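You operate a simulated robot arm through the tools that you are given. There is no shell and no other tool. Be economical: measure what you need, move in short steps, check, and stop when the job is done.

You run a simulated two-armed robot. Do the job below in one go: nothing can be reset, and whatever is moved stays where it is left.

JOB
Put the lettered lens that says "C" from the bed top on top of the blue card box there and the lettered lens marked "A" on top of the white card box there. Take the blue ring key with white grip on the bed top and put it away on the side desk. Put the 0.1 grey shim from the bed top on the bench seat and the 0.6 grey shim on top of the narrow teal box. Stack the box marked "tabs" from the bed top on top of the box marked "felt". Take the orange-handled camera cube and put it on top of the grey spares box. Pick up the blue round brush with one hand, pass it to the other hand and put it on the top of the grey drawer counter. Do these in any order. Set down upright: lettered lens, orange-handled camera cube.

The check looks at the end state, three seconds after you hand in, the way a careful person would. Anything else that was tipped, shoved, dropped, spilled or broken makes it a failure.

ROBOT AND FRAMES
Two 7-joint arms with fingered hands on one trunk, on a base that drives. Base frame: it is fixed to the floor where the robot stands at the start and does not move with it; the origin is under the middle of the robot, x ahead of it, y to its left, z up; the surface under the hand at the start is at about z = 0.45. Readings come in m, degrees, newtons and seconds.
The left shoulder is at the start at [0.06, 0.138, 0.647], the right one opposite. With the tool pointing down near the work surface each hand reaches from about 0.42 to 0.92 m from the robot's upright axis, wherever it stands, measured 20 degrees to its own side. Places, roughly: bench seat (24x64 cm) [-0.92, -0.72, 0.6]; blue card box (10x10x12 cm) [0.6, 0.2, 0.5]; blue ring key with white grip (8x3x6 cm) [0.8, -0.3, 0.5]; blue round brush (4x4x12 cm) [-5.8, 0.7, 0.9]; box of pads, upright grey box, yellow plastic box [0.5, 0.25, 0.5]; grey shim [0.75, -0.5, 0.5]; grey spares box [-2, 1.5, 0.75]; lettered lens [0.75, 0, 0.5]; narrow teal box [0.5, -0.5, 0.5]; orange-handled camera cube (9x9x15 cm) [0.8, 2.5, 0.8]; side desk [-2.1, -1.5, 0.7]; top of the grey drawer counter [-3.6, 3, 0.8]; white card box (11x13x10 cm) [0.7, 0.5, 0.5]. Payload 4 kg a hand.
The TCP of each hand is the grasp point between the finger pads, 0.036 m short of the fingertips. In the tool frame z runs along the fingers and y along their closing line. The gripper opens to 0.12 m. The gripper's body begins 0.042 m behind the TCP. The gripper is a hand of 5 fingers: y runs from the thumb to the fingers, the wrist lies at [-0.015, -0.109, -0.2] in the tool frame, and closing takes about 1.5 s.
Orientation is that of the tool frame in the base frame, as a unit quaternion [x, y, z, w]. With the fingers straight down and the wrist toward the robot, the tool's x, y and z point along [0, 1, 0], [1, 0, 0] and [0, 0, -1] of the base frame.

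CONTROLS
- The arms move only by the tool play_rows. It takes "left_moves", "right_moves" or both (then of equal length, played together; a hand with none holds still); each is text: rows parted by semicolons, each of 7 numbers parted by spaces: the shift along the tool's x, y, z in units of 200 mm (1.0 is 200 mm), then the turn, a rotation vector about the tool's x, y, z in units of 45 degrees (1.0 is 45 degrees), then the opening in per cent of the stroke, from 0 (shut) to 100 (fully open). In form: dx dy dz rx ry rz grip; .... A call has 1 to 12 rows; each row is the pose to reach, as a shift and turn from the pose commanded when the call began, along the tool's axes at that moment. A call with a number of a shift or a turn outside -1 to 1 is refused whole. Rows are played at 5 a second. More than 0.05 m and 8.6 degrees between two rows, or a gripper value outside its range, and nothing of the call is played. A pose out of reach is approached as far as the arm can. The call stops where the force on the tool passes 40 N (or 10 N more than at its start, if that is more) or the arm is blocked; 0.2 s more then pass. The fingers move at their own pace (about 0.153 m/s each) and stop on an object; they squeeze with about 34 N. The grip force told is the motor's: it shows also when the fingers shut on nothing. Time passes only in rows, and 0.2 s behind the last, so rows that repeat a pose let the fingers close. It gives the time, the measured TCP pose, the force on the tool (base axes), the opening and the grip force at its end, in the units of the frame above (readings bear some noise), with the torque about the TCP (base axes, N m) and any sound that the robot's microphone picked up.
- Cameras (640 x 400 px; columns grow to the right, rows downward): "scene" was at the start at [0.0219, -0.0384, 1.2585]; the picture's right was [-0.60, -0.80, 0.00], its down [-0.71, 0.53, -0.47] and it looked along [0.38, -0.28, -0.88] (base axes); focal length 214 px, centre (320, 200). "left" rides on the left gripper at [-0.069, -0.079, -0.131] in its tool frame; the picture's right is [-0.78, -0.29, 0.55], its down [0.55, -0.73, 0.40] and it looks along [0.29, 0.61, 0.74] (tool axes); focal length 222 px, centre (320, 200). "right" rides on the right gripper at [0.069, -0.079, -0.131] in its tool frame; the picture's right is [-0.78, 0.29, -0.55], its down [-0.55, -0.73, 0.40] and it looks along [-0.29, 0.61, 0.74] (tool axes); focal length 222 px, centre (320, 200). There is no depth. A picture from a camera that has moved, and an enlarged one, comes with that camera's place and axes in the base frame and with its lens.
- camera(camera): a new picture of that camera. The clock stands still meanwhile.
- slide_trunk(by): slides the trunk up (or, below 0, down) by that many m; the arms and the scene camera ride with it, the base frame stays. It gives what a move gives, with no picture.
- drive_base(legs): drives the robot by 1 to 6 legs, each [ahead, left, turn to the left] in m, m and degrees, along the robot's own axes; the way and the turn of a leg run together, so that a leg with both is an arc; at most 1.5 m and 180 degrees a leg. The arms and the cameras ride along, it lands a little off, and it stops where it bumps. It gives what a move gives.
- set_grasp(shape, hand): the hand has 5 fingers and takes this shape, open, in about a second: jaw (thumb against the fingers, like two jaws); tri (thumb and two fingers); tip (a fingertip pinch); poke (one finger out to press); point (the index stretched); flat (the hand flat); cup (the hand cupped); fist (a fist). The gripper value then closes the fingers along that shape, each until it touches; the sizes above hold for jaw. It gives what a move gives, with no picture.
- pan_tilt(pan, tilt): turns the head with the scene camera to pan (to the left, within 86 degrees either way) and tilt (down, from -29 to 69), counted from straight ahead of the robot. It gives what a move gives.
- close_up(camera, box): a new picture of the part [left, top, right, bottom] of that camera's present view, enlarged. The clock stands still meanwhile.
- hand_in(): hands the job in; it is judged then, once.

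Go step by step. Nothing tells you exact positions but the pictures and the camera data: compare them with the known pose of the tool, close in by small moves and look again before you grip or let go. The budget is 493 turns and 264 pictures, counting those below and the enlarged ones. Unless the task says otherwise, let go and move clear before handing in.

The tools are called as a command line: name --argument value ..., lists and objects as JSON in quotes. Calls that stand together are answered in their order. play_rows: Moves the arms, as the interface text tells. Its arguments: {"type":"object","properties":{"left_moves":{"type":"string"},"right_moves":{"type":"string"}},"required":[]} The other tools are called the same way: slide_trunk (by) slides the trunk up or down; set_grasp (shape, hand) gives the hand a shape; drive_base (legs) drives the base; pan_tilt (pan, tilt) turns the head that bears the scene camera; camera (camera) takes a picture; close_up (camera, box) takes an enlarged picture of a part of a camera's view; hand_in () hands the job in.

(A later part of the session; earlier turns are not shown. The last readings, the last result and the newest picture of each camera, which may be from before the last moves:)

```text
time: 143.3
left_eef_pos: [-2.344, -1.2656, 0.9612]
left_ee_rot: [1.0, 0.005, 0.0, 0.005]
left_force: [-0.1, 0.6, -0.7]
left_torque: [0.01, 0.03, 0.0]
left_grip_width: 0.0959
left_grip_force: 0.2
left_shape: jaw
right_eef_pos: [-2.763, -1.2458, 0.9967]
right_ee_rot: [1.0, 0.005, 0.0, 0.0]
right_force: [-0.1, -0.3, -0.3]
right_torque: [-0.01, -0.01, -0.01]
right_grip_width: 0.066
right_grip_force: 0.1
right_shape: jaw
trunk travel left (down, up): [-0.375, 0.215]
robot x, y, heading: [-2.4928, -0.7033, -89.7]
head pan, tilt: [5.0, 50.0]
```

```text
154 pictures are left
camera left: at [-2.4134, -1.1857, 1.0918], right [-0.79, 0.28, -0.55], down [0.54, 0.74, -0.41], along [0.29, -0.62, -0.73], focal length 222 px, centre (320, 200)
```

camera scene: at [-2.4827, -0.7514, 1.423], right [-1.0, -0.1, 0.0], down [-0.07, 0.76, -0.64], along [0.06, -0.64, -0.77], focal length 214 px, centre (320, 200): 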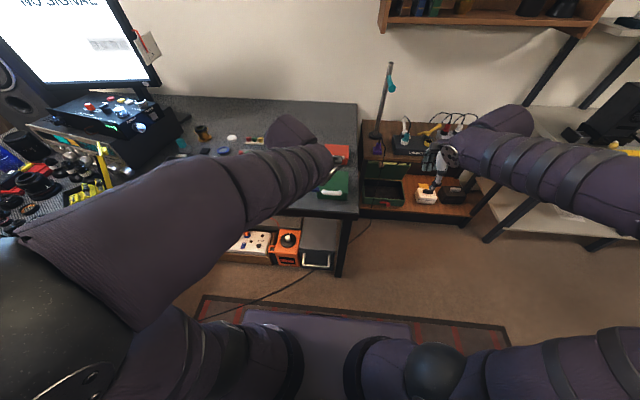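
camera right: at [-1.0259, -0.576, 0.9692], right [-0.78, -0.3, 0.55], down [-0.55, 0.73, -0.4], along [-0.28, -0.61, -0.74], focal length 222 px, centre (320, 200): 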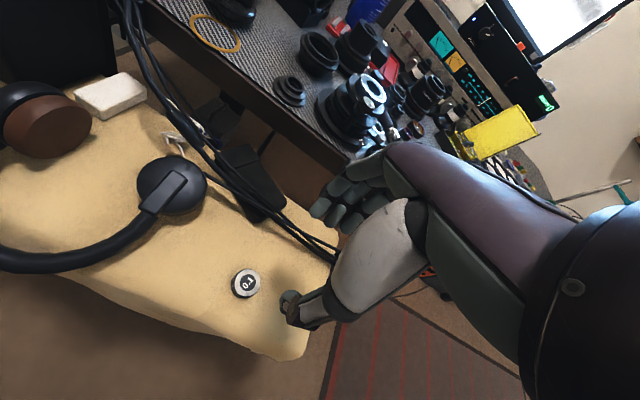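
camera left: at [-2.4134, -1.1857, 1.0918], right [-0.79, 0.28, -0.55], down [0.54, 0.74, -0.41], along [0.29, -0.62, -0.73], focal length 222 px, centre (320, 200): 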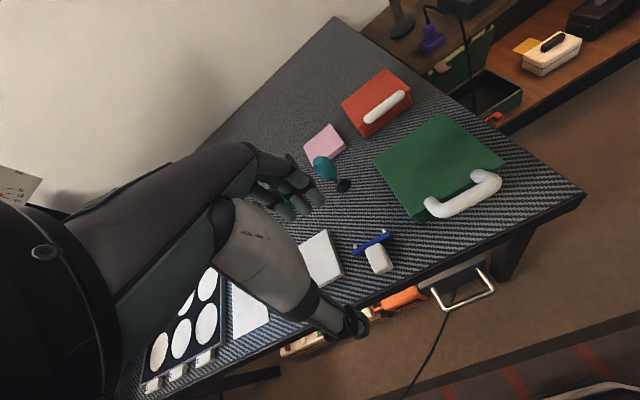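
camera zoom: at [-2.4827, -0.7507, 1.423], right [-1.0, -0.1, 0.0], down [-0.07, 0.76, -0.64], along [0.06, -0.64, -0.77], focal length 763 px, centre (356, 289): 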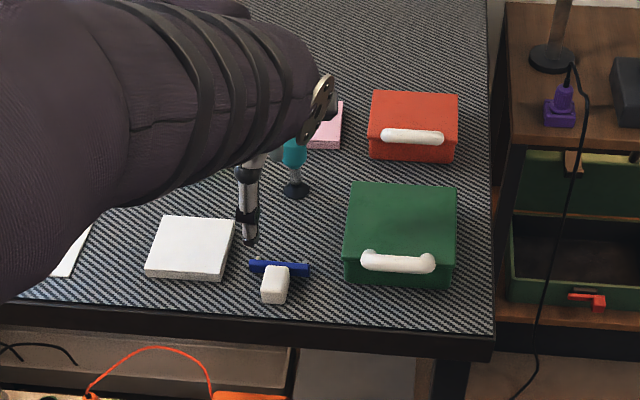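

The key is on the desk (lying on its side, which is fine for a key). Now I'll back off, turn toward −x and look for the brush area.

drive_base --legs '[[-0.5, 0, 0], [0, 0, -90]]'

pan_tilt --pan 0 --tilt 20

camera --camera "scene"

pan_tilt --pan -70 --tilt 20

camera --camera "scene"

```text
time: 150.1
left_eef_pos: [-3.0583, -0.3419, 0.9618]
left_ee_rot: [0.708, -0.706, -0.003, 0.003]
left_force: [0.3, -0.3, -0.3]
left_torque: [0.0, 0.02, 0.05]
left_grip_width: 0.0959
left_grip_force: 0.0
left_shape: jaw
right_eef_pos: [-3.0336, 0.0777, 0.9967]
right_ee_rot: [0.708, -0.706, -0.001, 0.0]
right_force: [0.4, -0.4, -0.9]
right_torque: [0.01, 0.0, 0.0]
right_grip_width: 0.0659
right_grip_force: 0.0
right_shape: jaw
trunk travel left (down, up): [-0.375, 0.215]
robot x, y, heading: [-2.4942, -0.2017, -180.0]
head pan, tilt: [5.0, 50.0]
```

```text
time: 151.0
left_eef_pos: [-3.0582, -0.342, 0.9613]
left_ee_rot: [0.708, -0.706, -0.003, 0.003]
left_force: [0.4, 0.7, -0.9]
left_torque: [0.0, 0.04, 0.04]
left_grip_width: 0.0961
left_grip_force: 0.0
left_shape: jaw
right_eef_pos: [-3.0337, 0.0783, 0.9966]
right_ee_rot: [0.708, -0.707, 0.0, 0.001]
right_force: [-0.8, 0.6, -0.4]
right_torque: [-0.02, 0.01, -0.02]
right_grip_width: 0.0659
right_grip_force: 0.0
right_shape: jaw
trunk travel left (down, up): [-0.375, 0.215]
robot x, y, heading: [-2.4959, -0.1997, -179.7]
head pan, tilt: [0.0, 20.0]
```

```text
153 pictures are left
camera scene: at [-2.5584, -0.2, 1.4685], right [0.0, 1.0, 0.0], down [0.34, 0.0, -0.94], along [-0.94, 0.0, -0.34], focal length 214 px, centre (320, 200)
```

scene: 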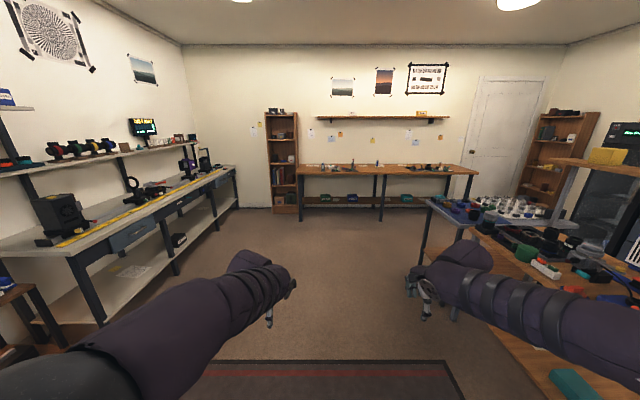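

```text
time: 152.4
left_eef_pos: [-3.0568, -0.342, 0.9608]
left_ee_rot: [0.707, -0.707, -0.004, 0.003]
left_force: [-0.3, -0.1, -0.6]
left_torque: [0.01, 0.02, 0.01]
left_grip_width: 0.0959
left_grip_force: 0.0
left_shape: jaw
right_eef_pos: [-3.0342, 0.0767, 0.9978]
right_ee_rot: [0.708, -0.706, 0.0, 0.001]
right_force: [0.4, 0.6, -0.3]
right_torque: [0.02, 0.0, -0.01]
right_grip_width: 0.0655
right_grip_force: 0.1
right_shape: jaw
trunk travel left (down, up): [-0.375, 0.215]
robot x, y, heading: [-2.4968, -0.1992, -179.9]
head pan, tilt: [-70.0, 20.0]
```

```text
152 pictures are left
camera scene: at [-2.4973, -0.1124, 1.4686], right [0.94, 0.34, 0.0], down [0.12, -0.32, -0.94], along [-0.32, 0.88, -0.34], focal length 214 px, centre (320, 200)
```

scene: 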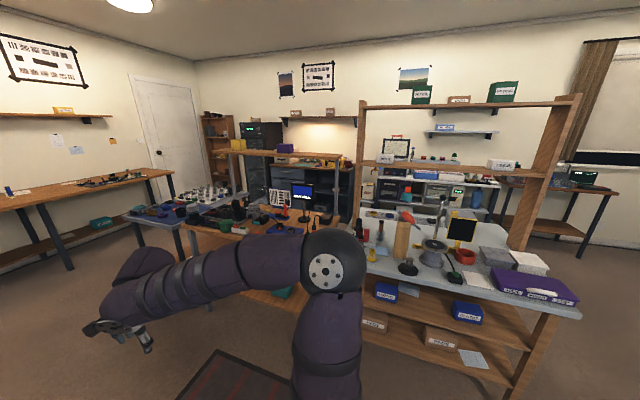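

The far wooden bench should hold the brush; I'll zoom in from here, and also on the island for the grey spares box.

close_up --camera "scene" --box '[380, 200, 580, 310]'

pan_tilt --pan -10 --tilt 15

close_up --camera "scene" --box '[240, 150, 440, 250]'

```text
3.20 times, centred on (480, 255) of scene
camera zoom: at [-2.4973, -0.1124, 1.4686], right [0.94, 0.34, 0.0], down [0.12, -0.32, -0.94], along [-0.32, 0.88, -0.34], focal length 686 px, centre (-192, 24)
```

zoom: 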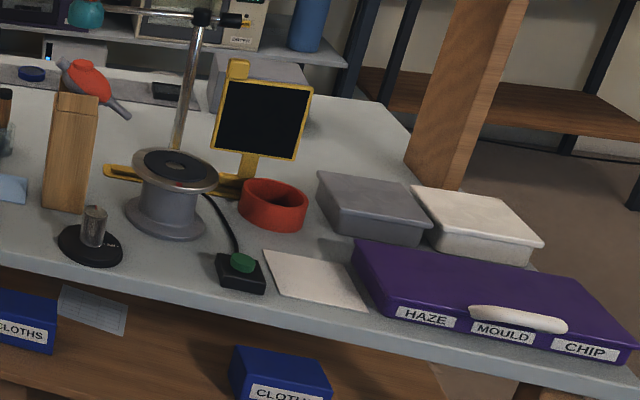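

```text
time: 153.8
left_eef_pos: [-3.0578, -0.3405, 0.9617]
left_ee_rot: [0.707, -0.707, -0.004, 0.003]
left_force: [-0.3, -0.3, -0.5]
left_torque: [0.04, -0.01, 0.03]
left_grip_width: 0.0959
left_grip_force: 0.1
left_shape: jaw
right_eef_pos: [-3.0336, 0.0778, 0.9963]
right_ee_rot: [0.708, -0.706, 0.0, 0.0]
right_force: [1.2, 1.1, -0.2]
right_torque: [-0.01, 0.01, 0.01]
right_grip_width: 0.0659
right_grip_force: 0.0
right_shape: jaw
trunk travel left (down, up): [-0.375, 0.215]
robot x, y, heading: [-2.4934, -0.203, -180.0]
head pan, tilt: [-10.0, 15.0]
```

```text
3.20 times, centred on (340, 200) of scene
camera zoom: at [-2.5573, -0.1837, 1.4767], right [0.17, 0.98, 0.0], down [0.26, -0.04, -0.97], along [-0.95, 0.17, -0.26], focal length 686 px, centre (256, 200)
```

zoom: 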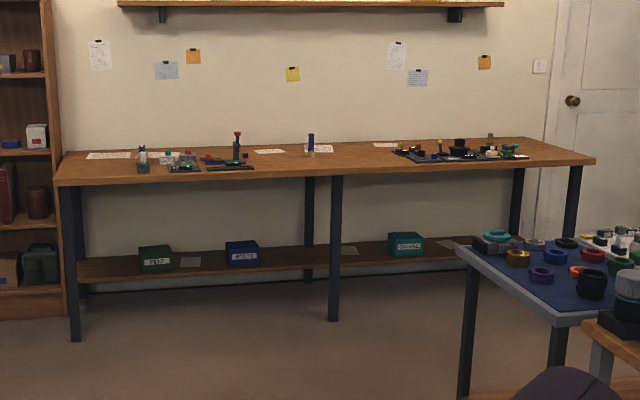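

The blue brush stands on the far bench at about (−5.8, 0.66). I'll drive along the aisle to it in stages.

drive_base --legs '[[1.2, 0, 0], [1.1, 0, 0]]'

pan_tilt --pan -35 --tilt 30

camera --camera "scene"

```text
time: 165.1
left_eef_pos: [-5.3607, -0.3577, 0.9612]
left_ee_rot: [0.71, -0.704, -0.004, 0.002]
left_force: [1.0, -0.8, -0.3]
left_torque: [0.0, 0.02, 0.01]
left_grip_width: 0.0956
left_grip_force: 0.0
left_shape: jaw
right_eef_pos: [-5.3386, 0.0618, 0.9975]
right_ee_rot: [0.71, -0.705, 0.0, 0.0]
right_force: [-0.1, -0.3, 0.3]
right_torque: [0.0, 0.06, 0.01]
right_grip_width: 0.0657
right_grip_force: 0.0
right_shape: jaw
trunk travel left (down, up): [-0.375, 0.215]
robot x, y, heading: [-4.8025, -0.214, -179.6]
head pan, tilt: [-10.0, 15.0]
```

```text
time: 166.0
left_eef_pos: [-5.3602, -0.3585, 0.9613]
left_ee_rot: [0.71, -0.705, -0.004, 0.003]
left_force: [-0.1, 0.9, 0.1]
left_torque: [-0.04, 0.0, -0.01]
left_grip_width: 0.0956
left_grip_force: 0.0
left_shape: jaw
right_eef_pos: [-5.338, 0.0624, 0.9967]
right_ee_rot: [0.71, -0.704, 0.001, 0.0]
right_force: [0.3, -0.1, -0.3]
right_torque: [-0.02, 0.01, -0.01]
right_grip_width: 0.0656
right_grip_force: 0.1
right_shape: jaw
trunk travel left (down, up): [-0.375, 0.215]
robot x, y, heading: [-4.7956, -0.2145, -179.5]
head pan, tilt: [-35.0, 30.0]
```

```text
149 pictures are left
camera scene: at [-4.8433, -0.1618, 1.4525], right [0.57, 0.82, 0.0], down [0.41, -0.28, -0.87], along [-0.71, 0.49, -0.5], focal length 214 px, centre (320, 200)
```

scene: 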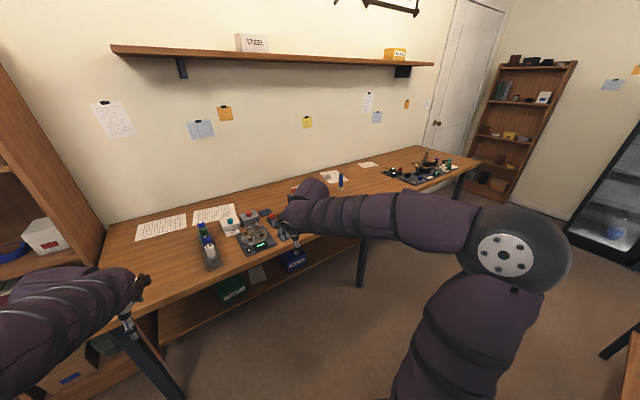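

I'll raise the trunk for clearance over bench items, then move in and strafe to face the brush.

slide_trunk --by 0.2

drive_base --legs '[[0.22, 0, 0], [0, -0.6, 0]]'

pan_tilt --pan 0 --tilt 48

camera --camera "scene"

camera --camera "right"

```text
time: 168.1
left_eef_pos: [-5.3606, -0.3576, 1.1606]
left_ee_rot: [0.71, -0.705, -0.004, 0.002]
left_force: [0.6, 0.0, 0.3]
left_torque: [0.0, 0.01, -0.01]
left_grip_width: 0.0956
left_grip_force: 0.0
left_shape: jaw
right_eef_pos: [-5.338, 0.0621, 1.1966]
right_ee_rot: [0.71, -0.705, 0.0, 0.0]
right_force: [0.2, 0.4, -0.4]
right_torque: [-0.01, 0.02, -0.02]
right_grip_width: 0.0658
right_grip_force: 0.0
right_shape: jaw
trunk travel left (down, up): [-0.575, 0.015]
robot x, y, heading: [-4.8002, -0.2119, -179.7]
head pan, tilt: [-35.0, 30.0]
```

```text
time: 172.8
left_eef_pos: [-5.5822, 0.2431, 1.1605]
left_ee_rot: [0.707, -0.707, -0.004, 0.003]
left_force: [0.5, -0.7, 0.0]
left_torque: [-0.02, -0.01, -0.03]
left_grip_width: 0.0958
left_grip_force: 0.0
left_shape: jaw
right_eef_pos: [-5.5572, 0.6628, 1.1977]
right_ee_rot: [-0.707, 0.707, 0.0, 0.0]
right_force: [0.2, 0.4, 0.3]
right_torque: [-0.02, 0.01, 0.03]
right_grip_width: 0.0659
right_grip_force: 0.1
right_shape: jaw
trunk travel left (down, up): [-0.575, 0.015]
robot x, y, heading: [-5.0209, 0.3836, 179.9]
head pan, tilt: [-35.0, 30.0]
```

```text
time: 173.8
left_eef_pos: [-5.5832, 0.2436, 1.1603]
left_ee_rot: [0.707, -0.707, -0.004, 0.003]
left_force: [0.0, 0.0, 0.4]
left_torque: [0.04, 0.02, 0.0]
left_grip_width: 0.0958
left_grip_force: 0.1
left_shape: jaw
right_eef_pos: [-5.556, 0.6626, 1.1972]
right_ee_rot: [0.707, -0.707, -0.001, 0.0]
right_force: [-0.6, 0.0, -0.6]
right_torque: [-0.02, -0.02, 0.0]
right_grip_width: 0.0656
right_grip_force: 0.1
right_shape: jaw
trunk travel left (down, up): [-0.575, 0.015]
robot x, y, heading: [-5.0179, 0.3854, 179.9]
head pan, tilt: [0.0, 48.0]
```

```text
148 pictures are left
camera scene: at [-5.0683, 0.3836, 1.6257], right [0.0, 1.0, 0.0], down [0.74, 0.0, -0.67], along [-0.67, 0.0, -0.74], focal length 214 px, centre (320, 200)
```

scene: 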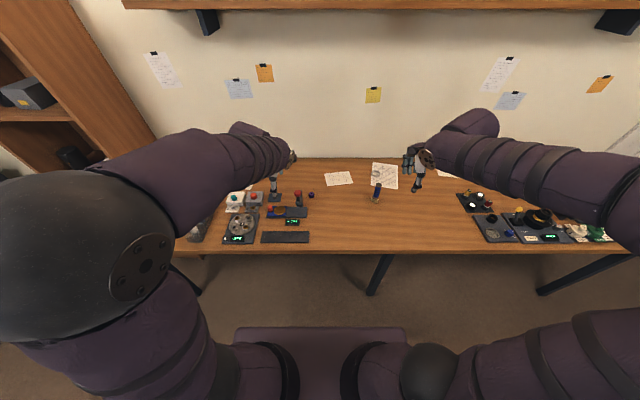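

```text
147 pictures are left
camera right: at [-5.4787, 0.592, 1.3277], right [-0.29, 0.78, 0.55], down [0.74, 0.55, -0.4], along [-0.61, 0.29, -0.74], focal length 222 px, centre (320, 200)
```

right: 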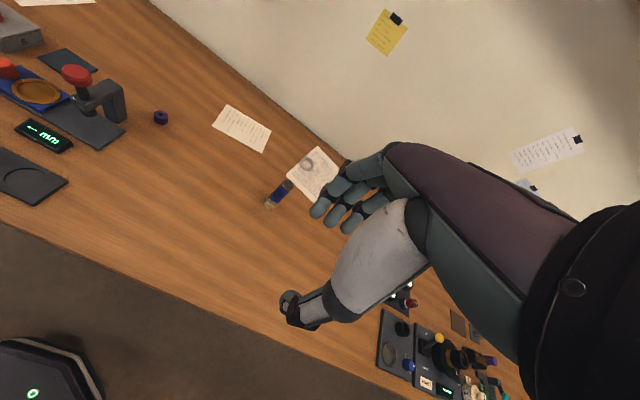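

close_up --camera "scene" --box '[336, 155, 416, 215]'

close_up --camera "right" --box '[230, 150, 330, 230]'

```text
6.67 times, centred on (376, 185) of scene
camera zoom: at [-5.0683, 0.3836, 1.6257], right [0.0, 1.0, 0.0], down [0.74, 0.0, -0.67], along [-0.67, 0.0, -0.74], focal length 1430 px, centre (-53, 300)
```

zoom: 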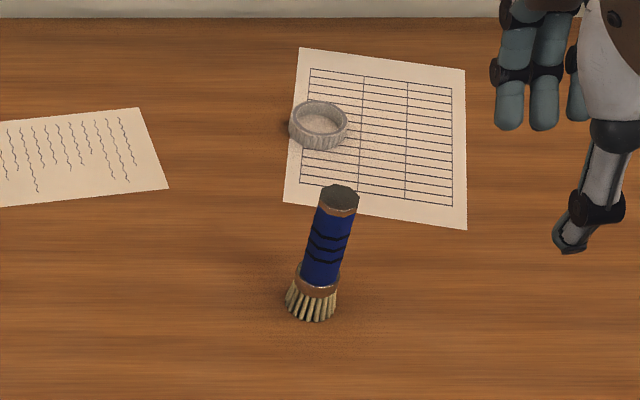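

```text
5.00 times, centred on (280, 190) of right
camera zoom: at [-5.4787, 0.592, 1.3277], right [-0.29, 0.78, 0.55], down [0.74, 0.55, -0.4], along [-0.61, 0.29, -0.74], focal length 1111 px, centre (520, 250)
```

zoom: 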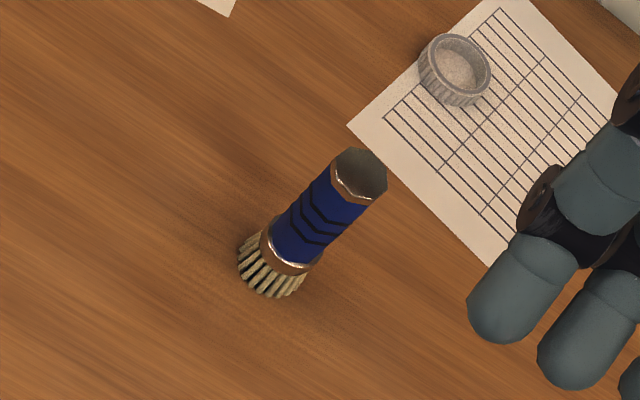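

The brush stands at (−5.79, 0.662), z 0.81 to 0.93. I plan to pick it top-down by its upper handle with the right hand; later I'll roll that hand so the brush points left, and the left hand takes the free end.

play_rows --right_moves "0 0.17 0.06 0 0 0 65; 0 0.34 0.12 0 0 0 65; 0 0.51 0.18 0 0 0 65; 0 0.68 0.24 0 0 0 65; 0 0.85 0.3 0 0 0 65; 0 1 0.36 0 0 0 65; 0 1 0.5 0 0 0 65"

play_rows --right_moves "0 0.17 0 0 0 0 65; 0 0.17 0.15 0 0 0 65; 0 0.17 0.15 0 0 0 65"

camera --camera "right"

close_up --camera "scene" --box '[320, 140, 420, 215]'

```text
time: 175.4
left_eef_pos: [-5.5828, 0.2429, 1.1615]
left_ee_rot: [-0.707, 0.707, 0.003, -0.003]
left_force: [0.5, 0.3, 0.4]
left_torque: [-0.02, 0.0, -0.02]
left_grip_width: 0.0958
left_grip_force: 0.1
left_shape: jaw
right_eef_pos: [-5.7577, 0.6636, 1.097]
right_ee_rot: [-0.707, 0.707, 0.0, 0.001]
right_force: [0.1, 1.0, 0.4]
right_torque: [0.04, 0.03, 0.0]
right_grip_width: 0.0777
right_grip_force: 0.1
right_shape: jaw
trunk travel left (down, up): [-0.575, 0.015]
robot x, y, heading: [-5.0185, 0.3832, 180.0]
head pan, tilt: [0.0, 48.0]
```

```text
time: 176.2
left_eef_pos: [-5.5838, 0.2437, 1.1615]
left_ee_rot: [-0.707, 0.707, 0.004, -0.002]
left_force: [-0.1, 0.0, -0.2]
left_torque: [0.02, -0.02, -0.03]
left_grip_width: 0.0957
left_grip_force: 0.1
left_shape: jaw
right_eef_pos: [-5.7917, 0.6605, 1.0683]
right_ee_rot: [0.707, -0.707, -0.001, 0.0]
right_force: [-0.4, 0.3, -0.6]
right_torque: [0.0, 0.02, 0.02]
right_grip_width: 0.078
right_grip_force: 0.1
right_shape: jaw
trunk travel left (down, up): [-0.575, 0.015]
robot x, y, heading: [-5.0229, 0.3856, 180.3]
head pan, tilt: [0.0, 48.0]
```

```text
144 pictures are left
camera right: at [-5.7126, 0.591, 1.1991], right [-0.29, 0.79, 0.55], down [0.74, 0.55, -0.4], along [-0.61, 0.29, -0.74], focal length 222 px, centre (320, 200)
```

right: 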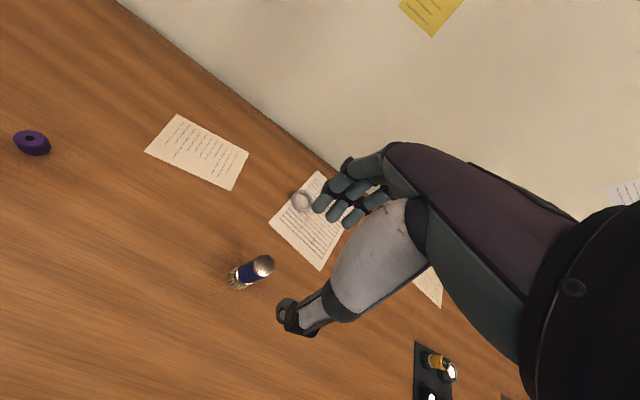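

```text
5.33 times, centred on (370, 178) of scene
camera zoom: at [-5.0687, 0.3836, 1.6257], right [0.0, 1.0, 0.0], down [0.74, 0.0, -0.67], along [-0.67, 0.0, -0.74], focal length 1144 px, centre (53, 320)
```

zoom: 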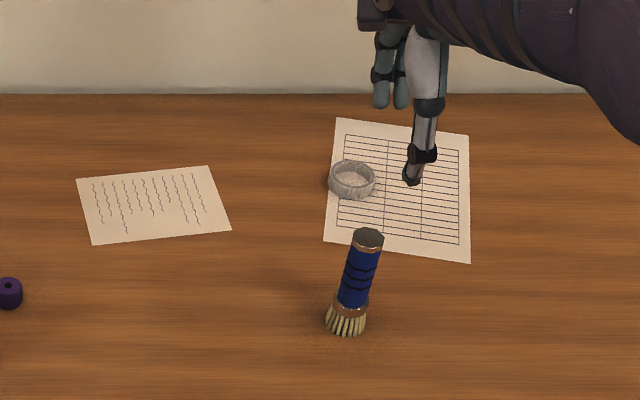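

Right hand is aligned above the brush. I'll descend to grip the top 4–5 cm.

play_rows --right_moves "0 0 0.2 0 0 0 65; 0 0 0.4 0 0 0 65; 0 0 0.58 0 0 0 65; 0 0 0.72 0 0 0 65; 0 0 0.72 0 0 0 65"

close_up --camera "right" --box '[180, 140, 420, 340]'

close_up --camera "scene" --box '[340, 150, 420, 210]'

```text
time: 177.4
left_eef_pos: [-5.5825, 0.2433, 1.1605]
left_ee_rot: [0.707, -0.707, -0.005, 0.003]
left_force: [0.3, 0.0, -0.4]
left_torque: [-0.05, -0.04, 0.01]
left_grip_width: 0.0958
left_grip_force: 0.1
left_shape: jaw
right_eef_pos: [-5.7906, 0.6616, 0.9239]
right_ee_rot: [-0.707, 0.707, 0.0, 0.0]
right_force: [0.0, -0.3, 0.5]
right_torque: [0.0, 0.04, 0.02]
right_grip_width: 0.0778
right_grip_force: 0.0
right_shape: jaw
trunk travel left (down, up): [-0.575, 0.015]
robot x, y, heading: [-5.0203, 0.3874, 179.9]
head pan, tilt: [0.0, 48.0]
```

```text
2.00 times, centred on (300, 240) of right
camera zoom: at [-5.7132, 0.5908, 1.0539], right [-0.29, 0.78, 0.55], down [0.74, 0.55, -0.4], along [-0.61, 0.29, -0.74], focal length 444 px, centre (360, 120)
```

zoom: 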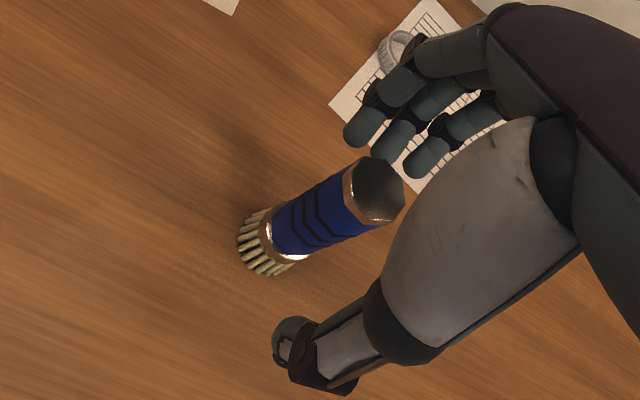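

```text
6.67 times, centred on (380, 180) of scene
camera zoom: at [-5.0682, 0.3836, 1.6257], right [0.0, 1.0, 0.0], down [0.74, 0.0, -0.67], along [-0.67, 0.0, -0.74], focal length 1430 px, centre (-80, 333)
```

zoom: 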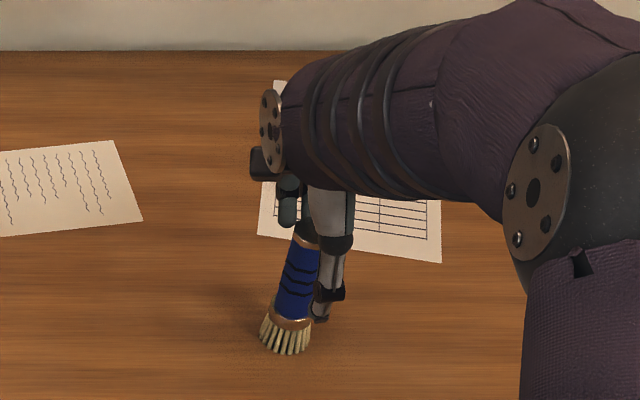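

Nearly centred; I'll nudge 4–5 mm and close.

play_rows --right_moves "0.015 0.02 0 0 0 0 65; 0.015 0.02 0 0 0 0 50; 0.015 0.02 0 0 0 0 35; 0.015 0.02 0 0 0 0 22; 0.015 0.02 0 0 0 0 10; 0.015 0.02 0 0 0 0 5; 0.015 0.02 0 0 0 0 5; 0.015 0.02 0 0 0 0 5"

close_up --camera "right" --box '[180, 140, 420, 340]'

```text
time: 179.2
left_eef_pos: [-5.5818, 0.2438, 1.16]
left_ee_rot: [-0.707, 0.707, 0.004, -0.003]
left_force: [0.1, 0.4, 0.0]
left_torque: [0.0, 0.04, -0.03]
left_grip_width: 0.0961
left_grip_force: 0.0
left_shape: jaw
right_eef_pos: [-5.7969, 0.6587, 0.9233]
right_ee_rot: [0.707, -0.707, 0.0, 0.0]
right_force: [0.1, -0.3, 0.0]
right_torque: [-0.05, -0.01, 0.01]
right_grip_width: 0.0133
right_grip_force: 33.7
right_shape: jaw
trunk travel left (down, up): [-0.575, 0.015]
robot x, y, heading: [-5.0164, 0.383, 180.0]
head pan, tilt: [0.0, 48.0]
```

```text
2.00 times, centred on (300, 240) of right
camera zoom: at [-5.7174, 0.5875, 1.0535], right [-0.29, 0.78, 0.55], down [0.74, 0.55, -0.4], along [-0.61, 0.29, -0.74], focal length 444 px, centre (360, 120)
```

zoom: 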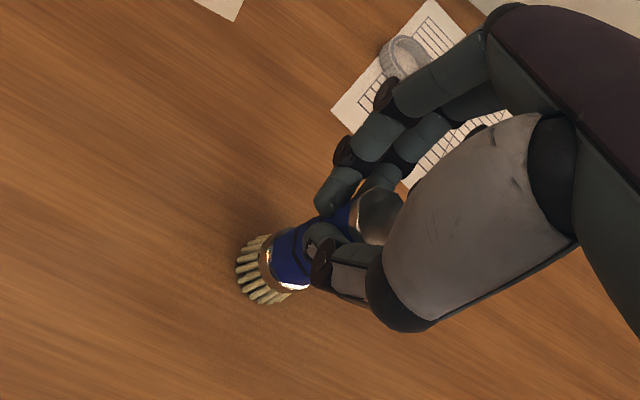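

Gripped. I'll lift the brush straight up and check.

play_rows --right_moves "0 0 -0.1 0 0 0 5; 0 0 -0.3 0 0 0 5; 0 0 -0.5 0 0 0 5; 0 -0.15 -0.7 0 0 0 5; 0 -0.35 -0.8 0 0 0 5; 0 -0.55 -0.9 0 0 0 5; 0 -0.75 -1 0 0 0 5; 0 -0.95 -1 0 0 0 5"

close_up --camera "right" --box '[180, 140, 420, 340]'

camera --camera "scene"

```text
time: 181.0
left_eef_pos: [-5.5809, 0.2446, 1.161]
left_ee_rot: [-0.707, 0.707, 0.004, -0.004]
left_force: [0.0, 0.3, 0.3]
left_torque: [-0.02, 0.02, 0.02]
left_grip_width: 0.0958
left_grip_force: 0.1
left_shape: jaw
right_eef_pos: [-5.603, 0.6579, 1.1226]
right_ee_rot: [-0.707, 0.708, 0.0, 0.0]
right_force: [-0.6, -0.1, 0.1]
right_torque: [0.01, -0.01, 0.01]
right_grip_width: 0.0133
right_grip_force: 34.9
right_shape: jaw
trunk travel left (down, up): [-0.575, 0.015]
robot x, y, heading: [-5.0232, 0.3841, 179.7]
head pan, tilt: [0.0, 48.0]
```

```text
2.00 times, centred on (300, 240) of right
camera zoom: at [-5.5247, 0.5884, 1.253], right [-0.29, 0.79, 0.55], down [0.74, 0.55, -0.4], along [-0.61, 0.29, -0.74], focal length 444 px, centre (360, 120)
```

zoom: 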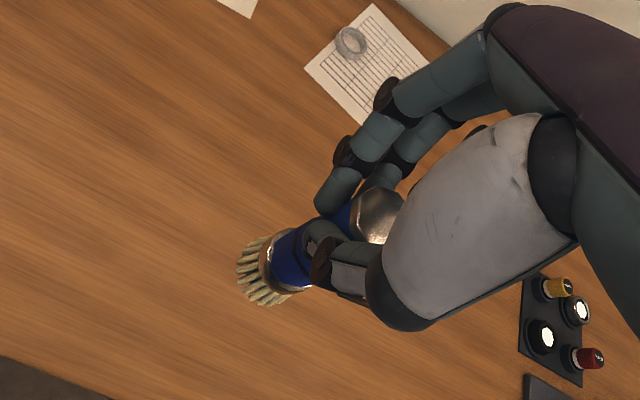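

```text
138 pictures are left
camera scene: at [-5.0669, 0.3838, 1.6257], right [0.0, 1.0, 0.0], down [0.74, 0.0, -0.67], along [-0.67, 0.0, -0.74], focal length 214 px, centre (320, 200)
```

scene: 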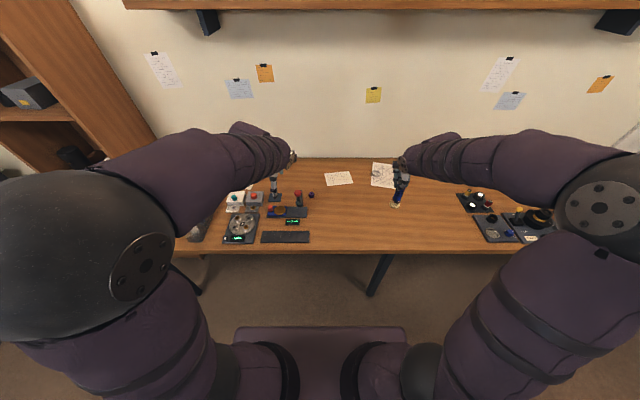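

The brush is held. I'll roll the right hand so its fingers and the brush point left, first by 45°.

play_rows --right_moves "0 0 0 0 0.16 0 5; 0 0 0 0 0.33 0 5; 0 0 0 0 0.5 0 5; 0 0 0 0 0.67 0 5; 0 0 0 0 0.83 0 5; 0 0 0 0 1 0 5; 0 0 0 0 1 0 5"

camera --camera "scene"

```text
time: 182.6
left_eef_pos: [-5.5805, 0.2431, 1.1611]
left_ee_rot: [0.707, -0.707, -0.004, 0.001]
left_force: [-0.4, -0.7, 1.4]
left_torque: [-0.01, 0.02, -0.02]
left_grip_width: 0.0958
left_grip_force: 0.0
left_shape: jaw
right_eef_pos: [-5.6045, 0.6574, 1.1233]
right_ee_rot: [0.653, -0.653, 0.271, 0.271]
right_force: [-1.2, 0.1, 0.0]
right_torque: [0.03, 0.01, 0.0]
right_grip_width: 0.0124
right_grip_force: 34.2
right_shape: jaw
trunk travel left (down, up): [-0.575, 0.015]
robot x, y, heading: [-5.0169, 0.3838, 179.8]
head pan, tilt: [0.0, 48.0]
```

```text
137 pictures are left
camera scene: at [-5.0681, 0.3832, 1.6257], right [0.0, 1.0, 0.0], down [0.74, 0.0, -0.67], along [-0.67, 0.0, -0.74], focal length 214 px, centre (320, 200)
```

scene: 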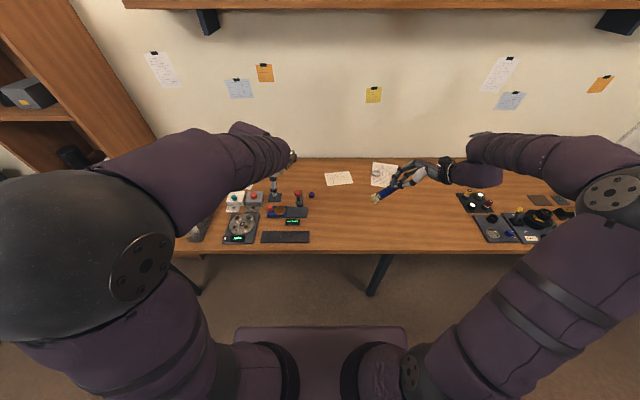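

play_rows --right_moves "0.06 0 0.06 0 0.16 0 5; 0.12 0 0.12 0 0.33 0 5; 0.18 0 0.18 0 0.5 0 5; 0.24 0 0.24 0 0.67 0 5; 0.3 0 0.3 0 0.83 0 5; 0.35 0 0.35 0 1 0 5; 0.35 0 0.35 0 1 0 5"

camera --camera "scene"

camera --camera "left"

```text
time: 184.2
left_eef_pos: [-5.5826, 0.2436, 1.1615]
left_ee_rot: [-0.707, 0.707, 0.003, -0.002]
left_force: [0.1, -0.3, -0.3]
left_torque: [-0.02, 0.0, 0.02]
left_grip_width: 0.0958
left_grip_force: 0.0
left_shape: jaw
right_eef_pos: [-5.6067, 0.5588, 1.1231]
right_ee_rot: [0.499, -0.499, 0.5, 0.501]
right_force: [-0.7, 0.0, -0.1]
right_torque: [0.05, 0.01, 0.0]
right_grip_width: 0.0104
right_grip_force: 34.0
right_shape: jaw
trunk travel left (down, up): [-0.575, 0.015]
robot x, y, heading: [-5.0169, 0.382, 180.0]
head pan, tilt: [0.0, 48.0]
```

```text
136 pictures are left
camera scene: at [-5.0681, 0.3835, 1.6257], right [0.0, 1.0, 0.0], down [0.74, 0.0, -0.67], along [-0.67, 0.0, -0.74], focal length 214 px, centre (320, 200)
```

scene: 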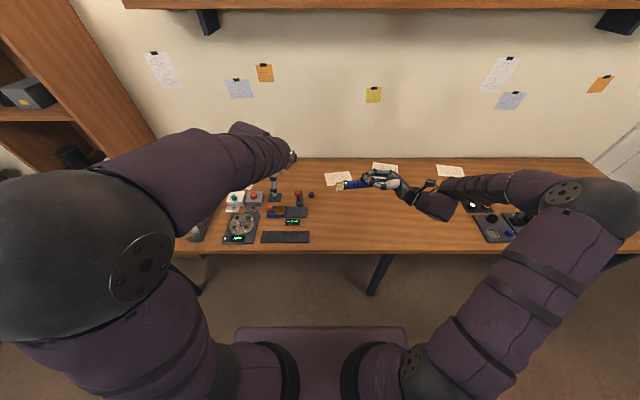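

```text
135 pictures are left
camera left: at [-5.5016, 0.3125, 1.2916], right [0.29, 0.79, -0.55], down [0.73, -0.55, -0.41], along [-0.62, -0.28, -0.73], focal length 222 px, centre (320, 200)
```

left: 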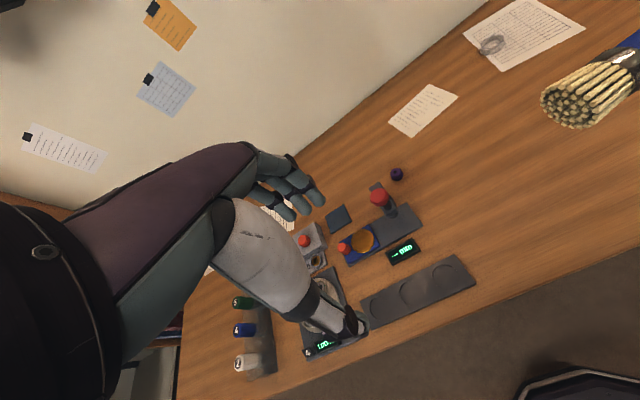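

I'll zoom to see exactly how the brush sits in the right hand.

close_up --camera "scene" --box '[310, 155, 410, 215]'

close_up --camera "right" --box '[180, 140, 420, 340]'

```text
6.40 times, centred on (360, 185) of scene
camera zoom: at [-5.0681, 0.3835, 1.6257], right [0.0, 1.0, 0.0], down [0.74, 0.0, -0.67], along [-0.67, 0.0, -0.74], focal length 1373 px, centre (64, 296)
```

zoom: 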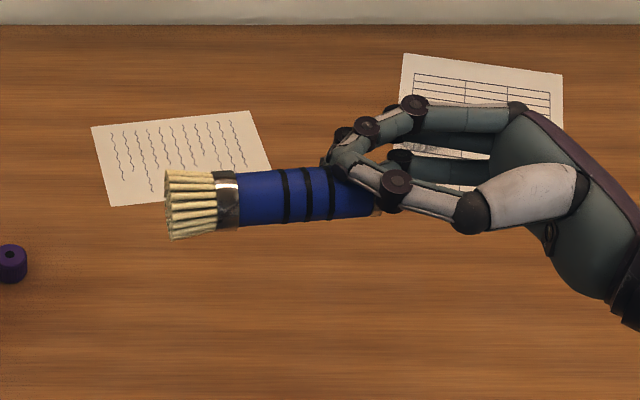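

```text
2.00 times, centred on (300, 240) of right
camera zoom: at [-5.5273, 0.6896, 1.1918], right [-0.29, 0.55, -0.79], down [0.73, -0.4, -0.55], along [-0.61, -0.74, -0.29], focal length 444 px, centre (360, 120)
```

zoom: 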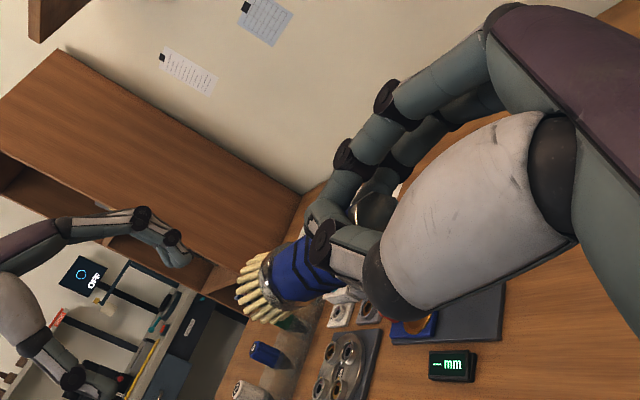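

The brush spans y 0.44 to 0.556 at about (−5.596, z 1.113), held by its handle end. The left hand will go over the free part.

play_rows --left_moves "-0.18 0 -0.15 0 0 0 70; -0.36 0.02 -0.3 0 0 0 70; -0.54 0.04 -0.45 0 0 0 70; -0.76 0.06 -0.45 0 0 0 70; -1 0.067 -0.45 0 0 0 70"

play_rows --left_moves "-0.1 0 0 0 0 0 70; -0.18 0 0 0 0 0 70; -0.18 0 0.1 0 0 0 70"

camera --camera "left"

close_up --camera "scene" --box '[280, 120, 440, 220]'

```text
time: 185.4
left_eef_pos: [-5.5933, 0.4447, 1.2526]
left_ee_rot: [-0.707, 0.708, 0.003, -0.003]
left_force: [-0.7, 0.4, -0.3]
left_torque: [-0.01, -0.01, -0.02]
left_grip_width: 0.0843
left_grip_force: 0.0
left_shape: jaw
right_eef_pos: [-5.6056, 0.5595, 1.1225]
right_ee_rot: [0.5, -0.5, 0.5, 0.5]
right_force: [-0.8, 0.0, -0.6]
right_torque: [0.03, 0.01, 0.0]
right_grip_width: 0.0106
right_grip_force: 33.7
right_shape: jaw
trunk travel left (down, up): [-0.575, 0.015]
robot x, y, heading: [-5.0187, 0.3811, 179.9]
head pan, tilt: [0.0, 48.0]
```

```text
time: 186.2
left_eef_pos: [-5.5962, 0.4793, 1.2301]
left_ee_rot: [0.707, -0.707, -0.004, 0.003]
left_force: [-0.7, 0.2, -0.4]
left_torque: [-0.02, -0.02, 0.03]
left_grip_width: 0.0844
left_grip_force: 0.2
left_shape: jaw
right_eef_pos: [-5.6066, 0.5594, 1.1228]
right_ee_rot: [-0.5, 0.501, -0.499, -0.5]
right_force: [0.3, -0.9, -0.2]
right_torque: [0.03, 0.0, 0.02]
right_grip_width: 0.0103
right_grip_force: 33.8
right_shape: jaw
trunk travel left (down, up): [-0.575, 0.015]
robot x, y, heading: [-5.0201, 0.3829, 179.9]
head pan, tilt: [0.0, 48.0]
```

```text
132 pictures are left
camera left: at [-5.5152, 0.5489, 1.3609], right [0.29, 0.79, -0.55], down [0.73, -0.55, -0.41], along [-0.62, -0.29, -0.73], focal length 222 px, centre (320, 200)
```

left: 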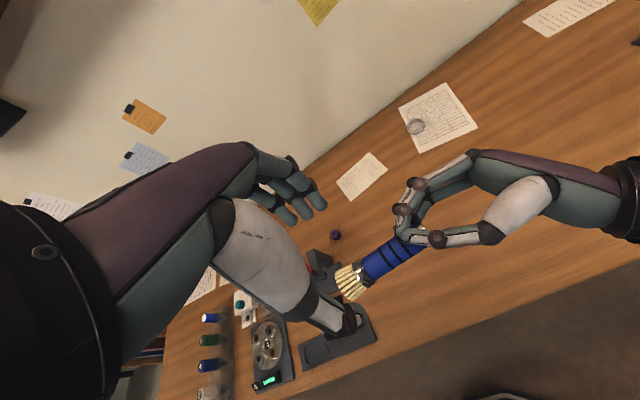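

```text
4.00 times, centred on (360, 170) of scene
camera zoom: at [-5.0687, 0.384, 1.6257], right [0.0, 1.0, 0.0], down [0.74, 0.0, -0.67], along [-0.67, 0.0, -0.74], focal length 858 px, centre (160, 320)
```

zoom: 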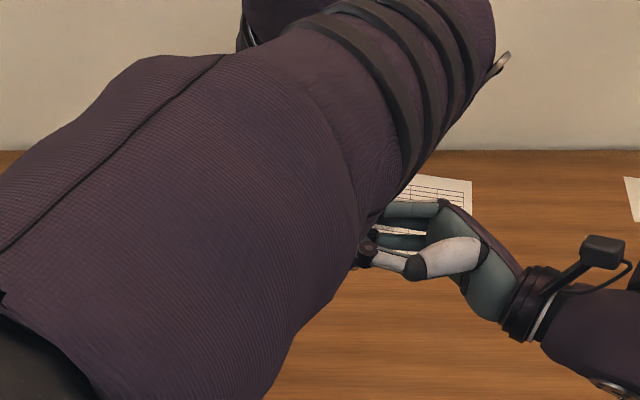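

The left view confirms the brush under the hand. I'll lower it and check before gripping.

play_rows --left_moves "0 0 0.15 0 0 0 70; 0 0 0.3 0 0 0 70; 0 0 0.42 0 0 0 70; 0 0 0.52 0 0 0 70; 0 0 0.52 0 0 0 70"

camera --camera "left"

camera --camera "right"

```text
time: 187.4
left_eef_pos: [-5.5973, 0.4788, 1.1276]
left_ee_rot: [0.707, -0.707, -0.005, 0.002]
left_force: [-0.3, -0.4, 0.7]
left_torque: [0.02, 0.0, 0.01]
left_grip_width: 0.0843
left_grip_force: 0.0
left_shape: jaw
right_eef_pos: [-5.6068, 0.5595, 1.1221]
right_ee_rot: [0.5, -0.5, 0.5, 0.499]
right_force: [0.5, -0.5, -0.6]
right_torque: [0.04, -0.01, 0.0]
right_grip_width: 0.0102
right_grip_force: 33.5
right_shape: jaw
trunk travel left (down, up): [-0.575, 0.015]
robot x, y, heading: [-5.0192, 0.3852, 180.2]
head pan, tilt: [0.0, 48.0]
```

```text
130 pictures are left
camera left: at [-5.5161, 0.5484, 1.2581], right [0.29, 0.79, -0.55], down [0.73, -0.55, -0.41], along [-0.62, -0.28, -0.73], focal length 222 px, centre (320, 200)
```

left: 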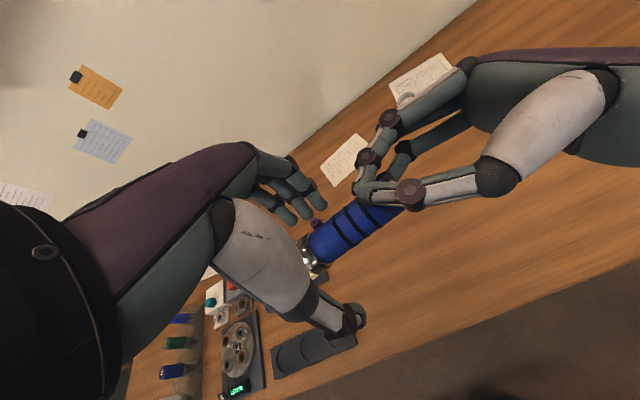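

```text
129 pictures are left
camera right: at [-5.5276, 0.6897, 1.1917], right [-0.29, 0.55, -0.78], down [0.74, -0.4, -0.55], along [-0.61, -0.74, -0.29], focal length 222 px, centre (320, 200)
```

right: 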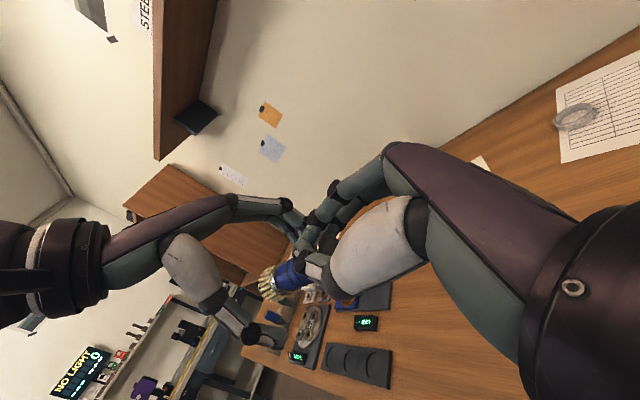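

The brush lies between the left thumb and fingers with no contact on the right hand. I'll close the left hand while the right holds still.

play_rows --left_moves "0 0 0.01 0 0 0 55; 0 0 0.02 0 0 0 45; 0 0 0.02 0 0 0 35; 0 0 0.02 0 0 0 25; 0 0 0.02 0 0 0 15; 0 0 0.02 0 0 0 5; 0 0 0.02 0 0 0 5; 0 0 0.02 0 0 0 5; 0 0 0.02 0 0 0 5"

close_up --camera "left" --box '[220, 110, 460, 310]'

close_up --camera "right" --box '[180, 140, 420, 340]'

```text
time: 189.4
left_eef_pos: [-5.5961, 0.4796, 1.1235]
left_ee_rot: [-0.707, 0.707, 0.003, -0.003]
left_force: [3.0, -3.1, -6.1]
left_torque: [-0.13, -0.07, -0.11]
left_grip_width: 0.0097
left_grip_force: 33.3
left_shape: jaw
right_eef_pos: [-5.6077, 0.5599, 1.1236]
right_ee_rot: [-0.499, 0.501, -0.5, -0.5]
right_force: [-2.3, 3.1, 6.3]
right_torque: [-0.39, -0.03, -0.06]
right_grip_width: 0.0105
right_grip_force: 34.1
right_shape: jaw
trunk travel left (down, up): [-0.575, 0.015]
robot x, y, heading: [-5.0201, 0.3842, 180.0]
head pan, tilt: [0.0, 48.0]
```

```text
2.00 times, centred on (340, 210) of left
camera zoom: at [-5.5157, 0.5482, 1.2541], right [0.29, 0.79, -0.55], down [0.73, -0.55, -0.4], along [-0.62, -0.29, -0.73], focal length 444 px, centre (280, 180)
```

zoom: 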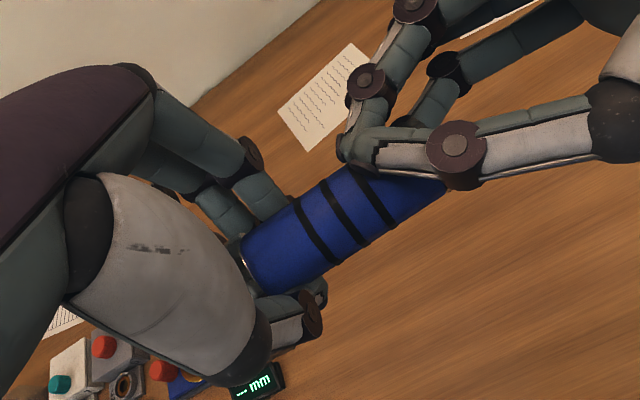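

```text
2.00 times, centred on (300, 240) of right
camera zoom: at [-5.5277, 0.69, 1.1919], right [-0.29, 0.55, -0.79], down [0.73, -0.4, -0.55], along [-0.61, -0.74, -0.29], focal length 444 px, centre (360, 120)
```

zoom: 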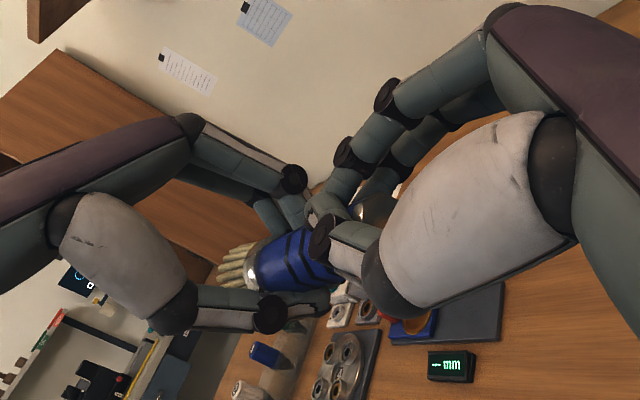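

The left hand holds the brush near the ferrule. I'll open the right hand and withdraw it to the right.

play_rows --right_moves "0 0 0 0 0 0 15; 0 0 0 0 0 0 30; 0 0 0 0 0 0 45; 0 0 0 0 0 0 60; 0 0 0 0 0 0 70; 0 0 -0.05 0 0 0 70; 0 0 -0.2 0 0 0 70; 0 0 -0.4 0 0 0 70; 0 0 -0.6 0 0 0 70; 0 0 -0.8 0 0 0 70"

close_up --camera "left" --box '[220, 110, 460, 310]'

close_up --camera "right" --box '[180, 140, 420, 340]'

```text
time: 191.6
left_eef_pos: [-5.5971, 0.4796, 1.1235]
left_ee_rot: [-0.707, 0.707, 0.003, -0.002]
left_force: [0.7, 0.6, 0.0]
left_torque: [0.02, 0.0, 0.0]
left_grip_width: 0.0063
left_grip_force: 34.2
left_shape: jaw
right_eef_pos: [-5.6044, 0.7212, 1.1229]
right_ee_rot: [0.5, -0.5, 0.501, 0.499]
right_force: [0.2, 0.1, 0.7]
right_torque: [0.01, -0.01, 0.04]
right_grip_width: 0.0836
right_grip_force: 0.1
right_shape: jaw
trunk travel left (down, up): [-0.575, 0.015]
robot x, y, heading: [-5.0201, 0.3824, 180.0]
head pan, tilt: [0.0, 48.0]
```

```text
2.00 times, centred on (340, 210) of left
camera zoom: at [-5.5156, 0.5492, 1.2544], right [0.29, 0.79, -0.55], down [0.73, -0.55, -0.41], along [-0.62, -0.29, -0.73], focal length 444 px, centre (280, 180)
```

zoom: 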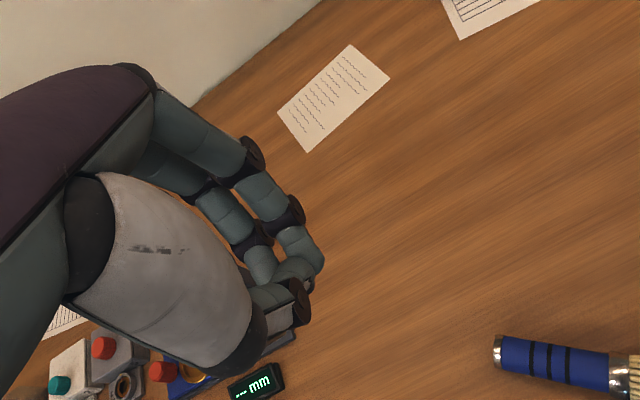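

```text
2.00 times, centred on (300, 240) of right
camera zoom: at [-5.5257, 0.8515, 1.191], right [-0.29, 0.55, -0.79], down [0.74, -0.4, -0.55], along [-0.61, -0.74, -0.29], focal length 444 px, centre (360, 120)
```

zoom: 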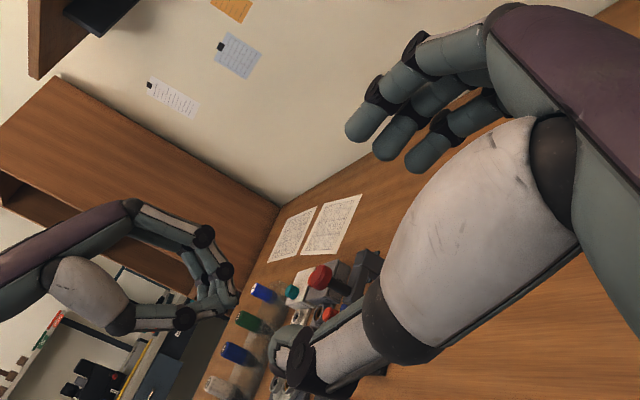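

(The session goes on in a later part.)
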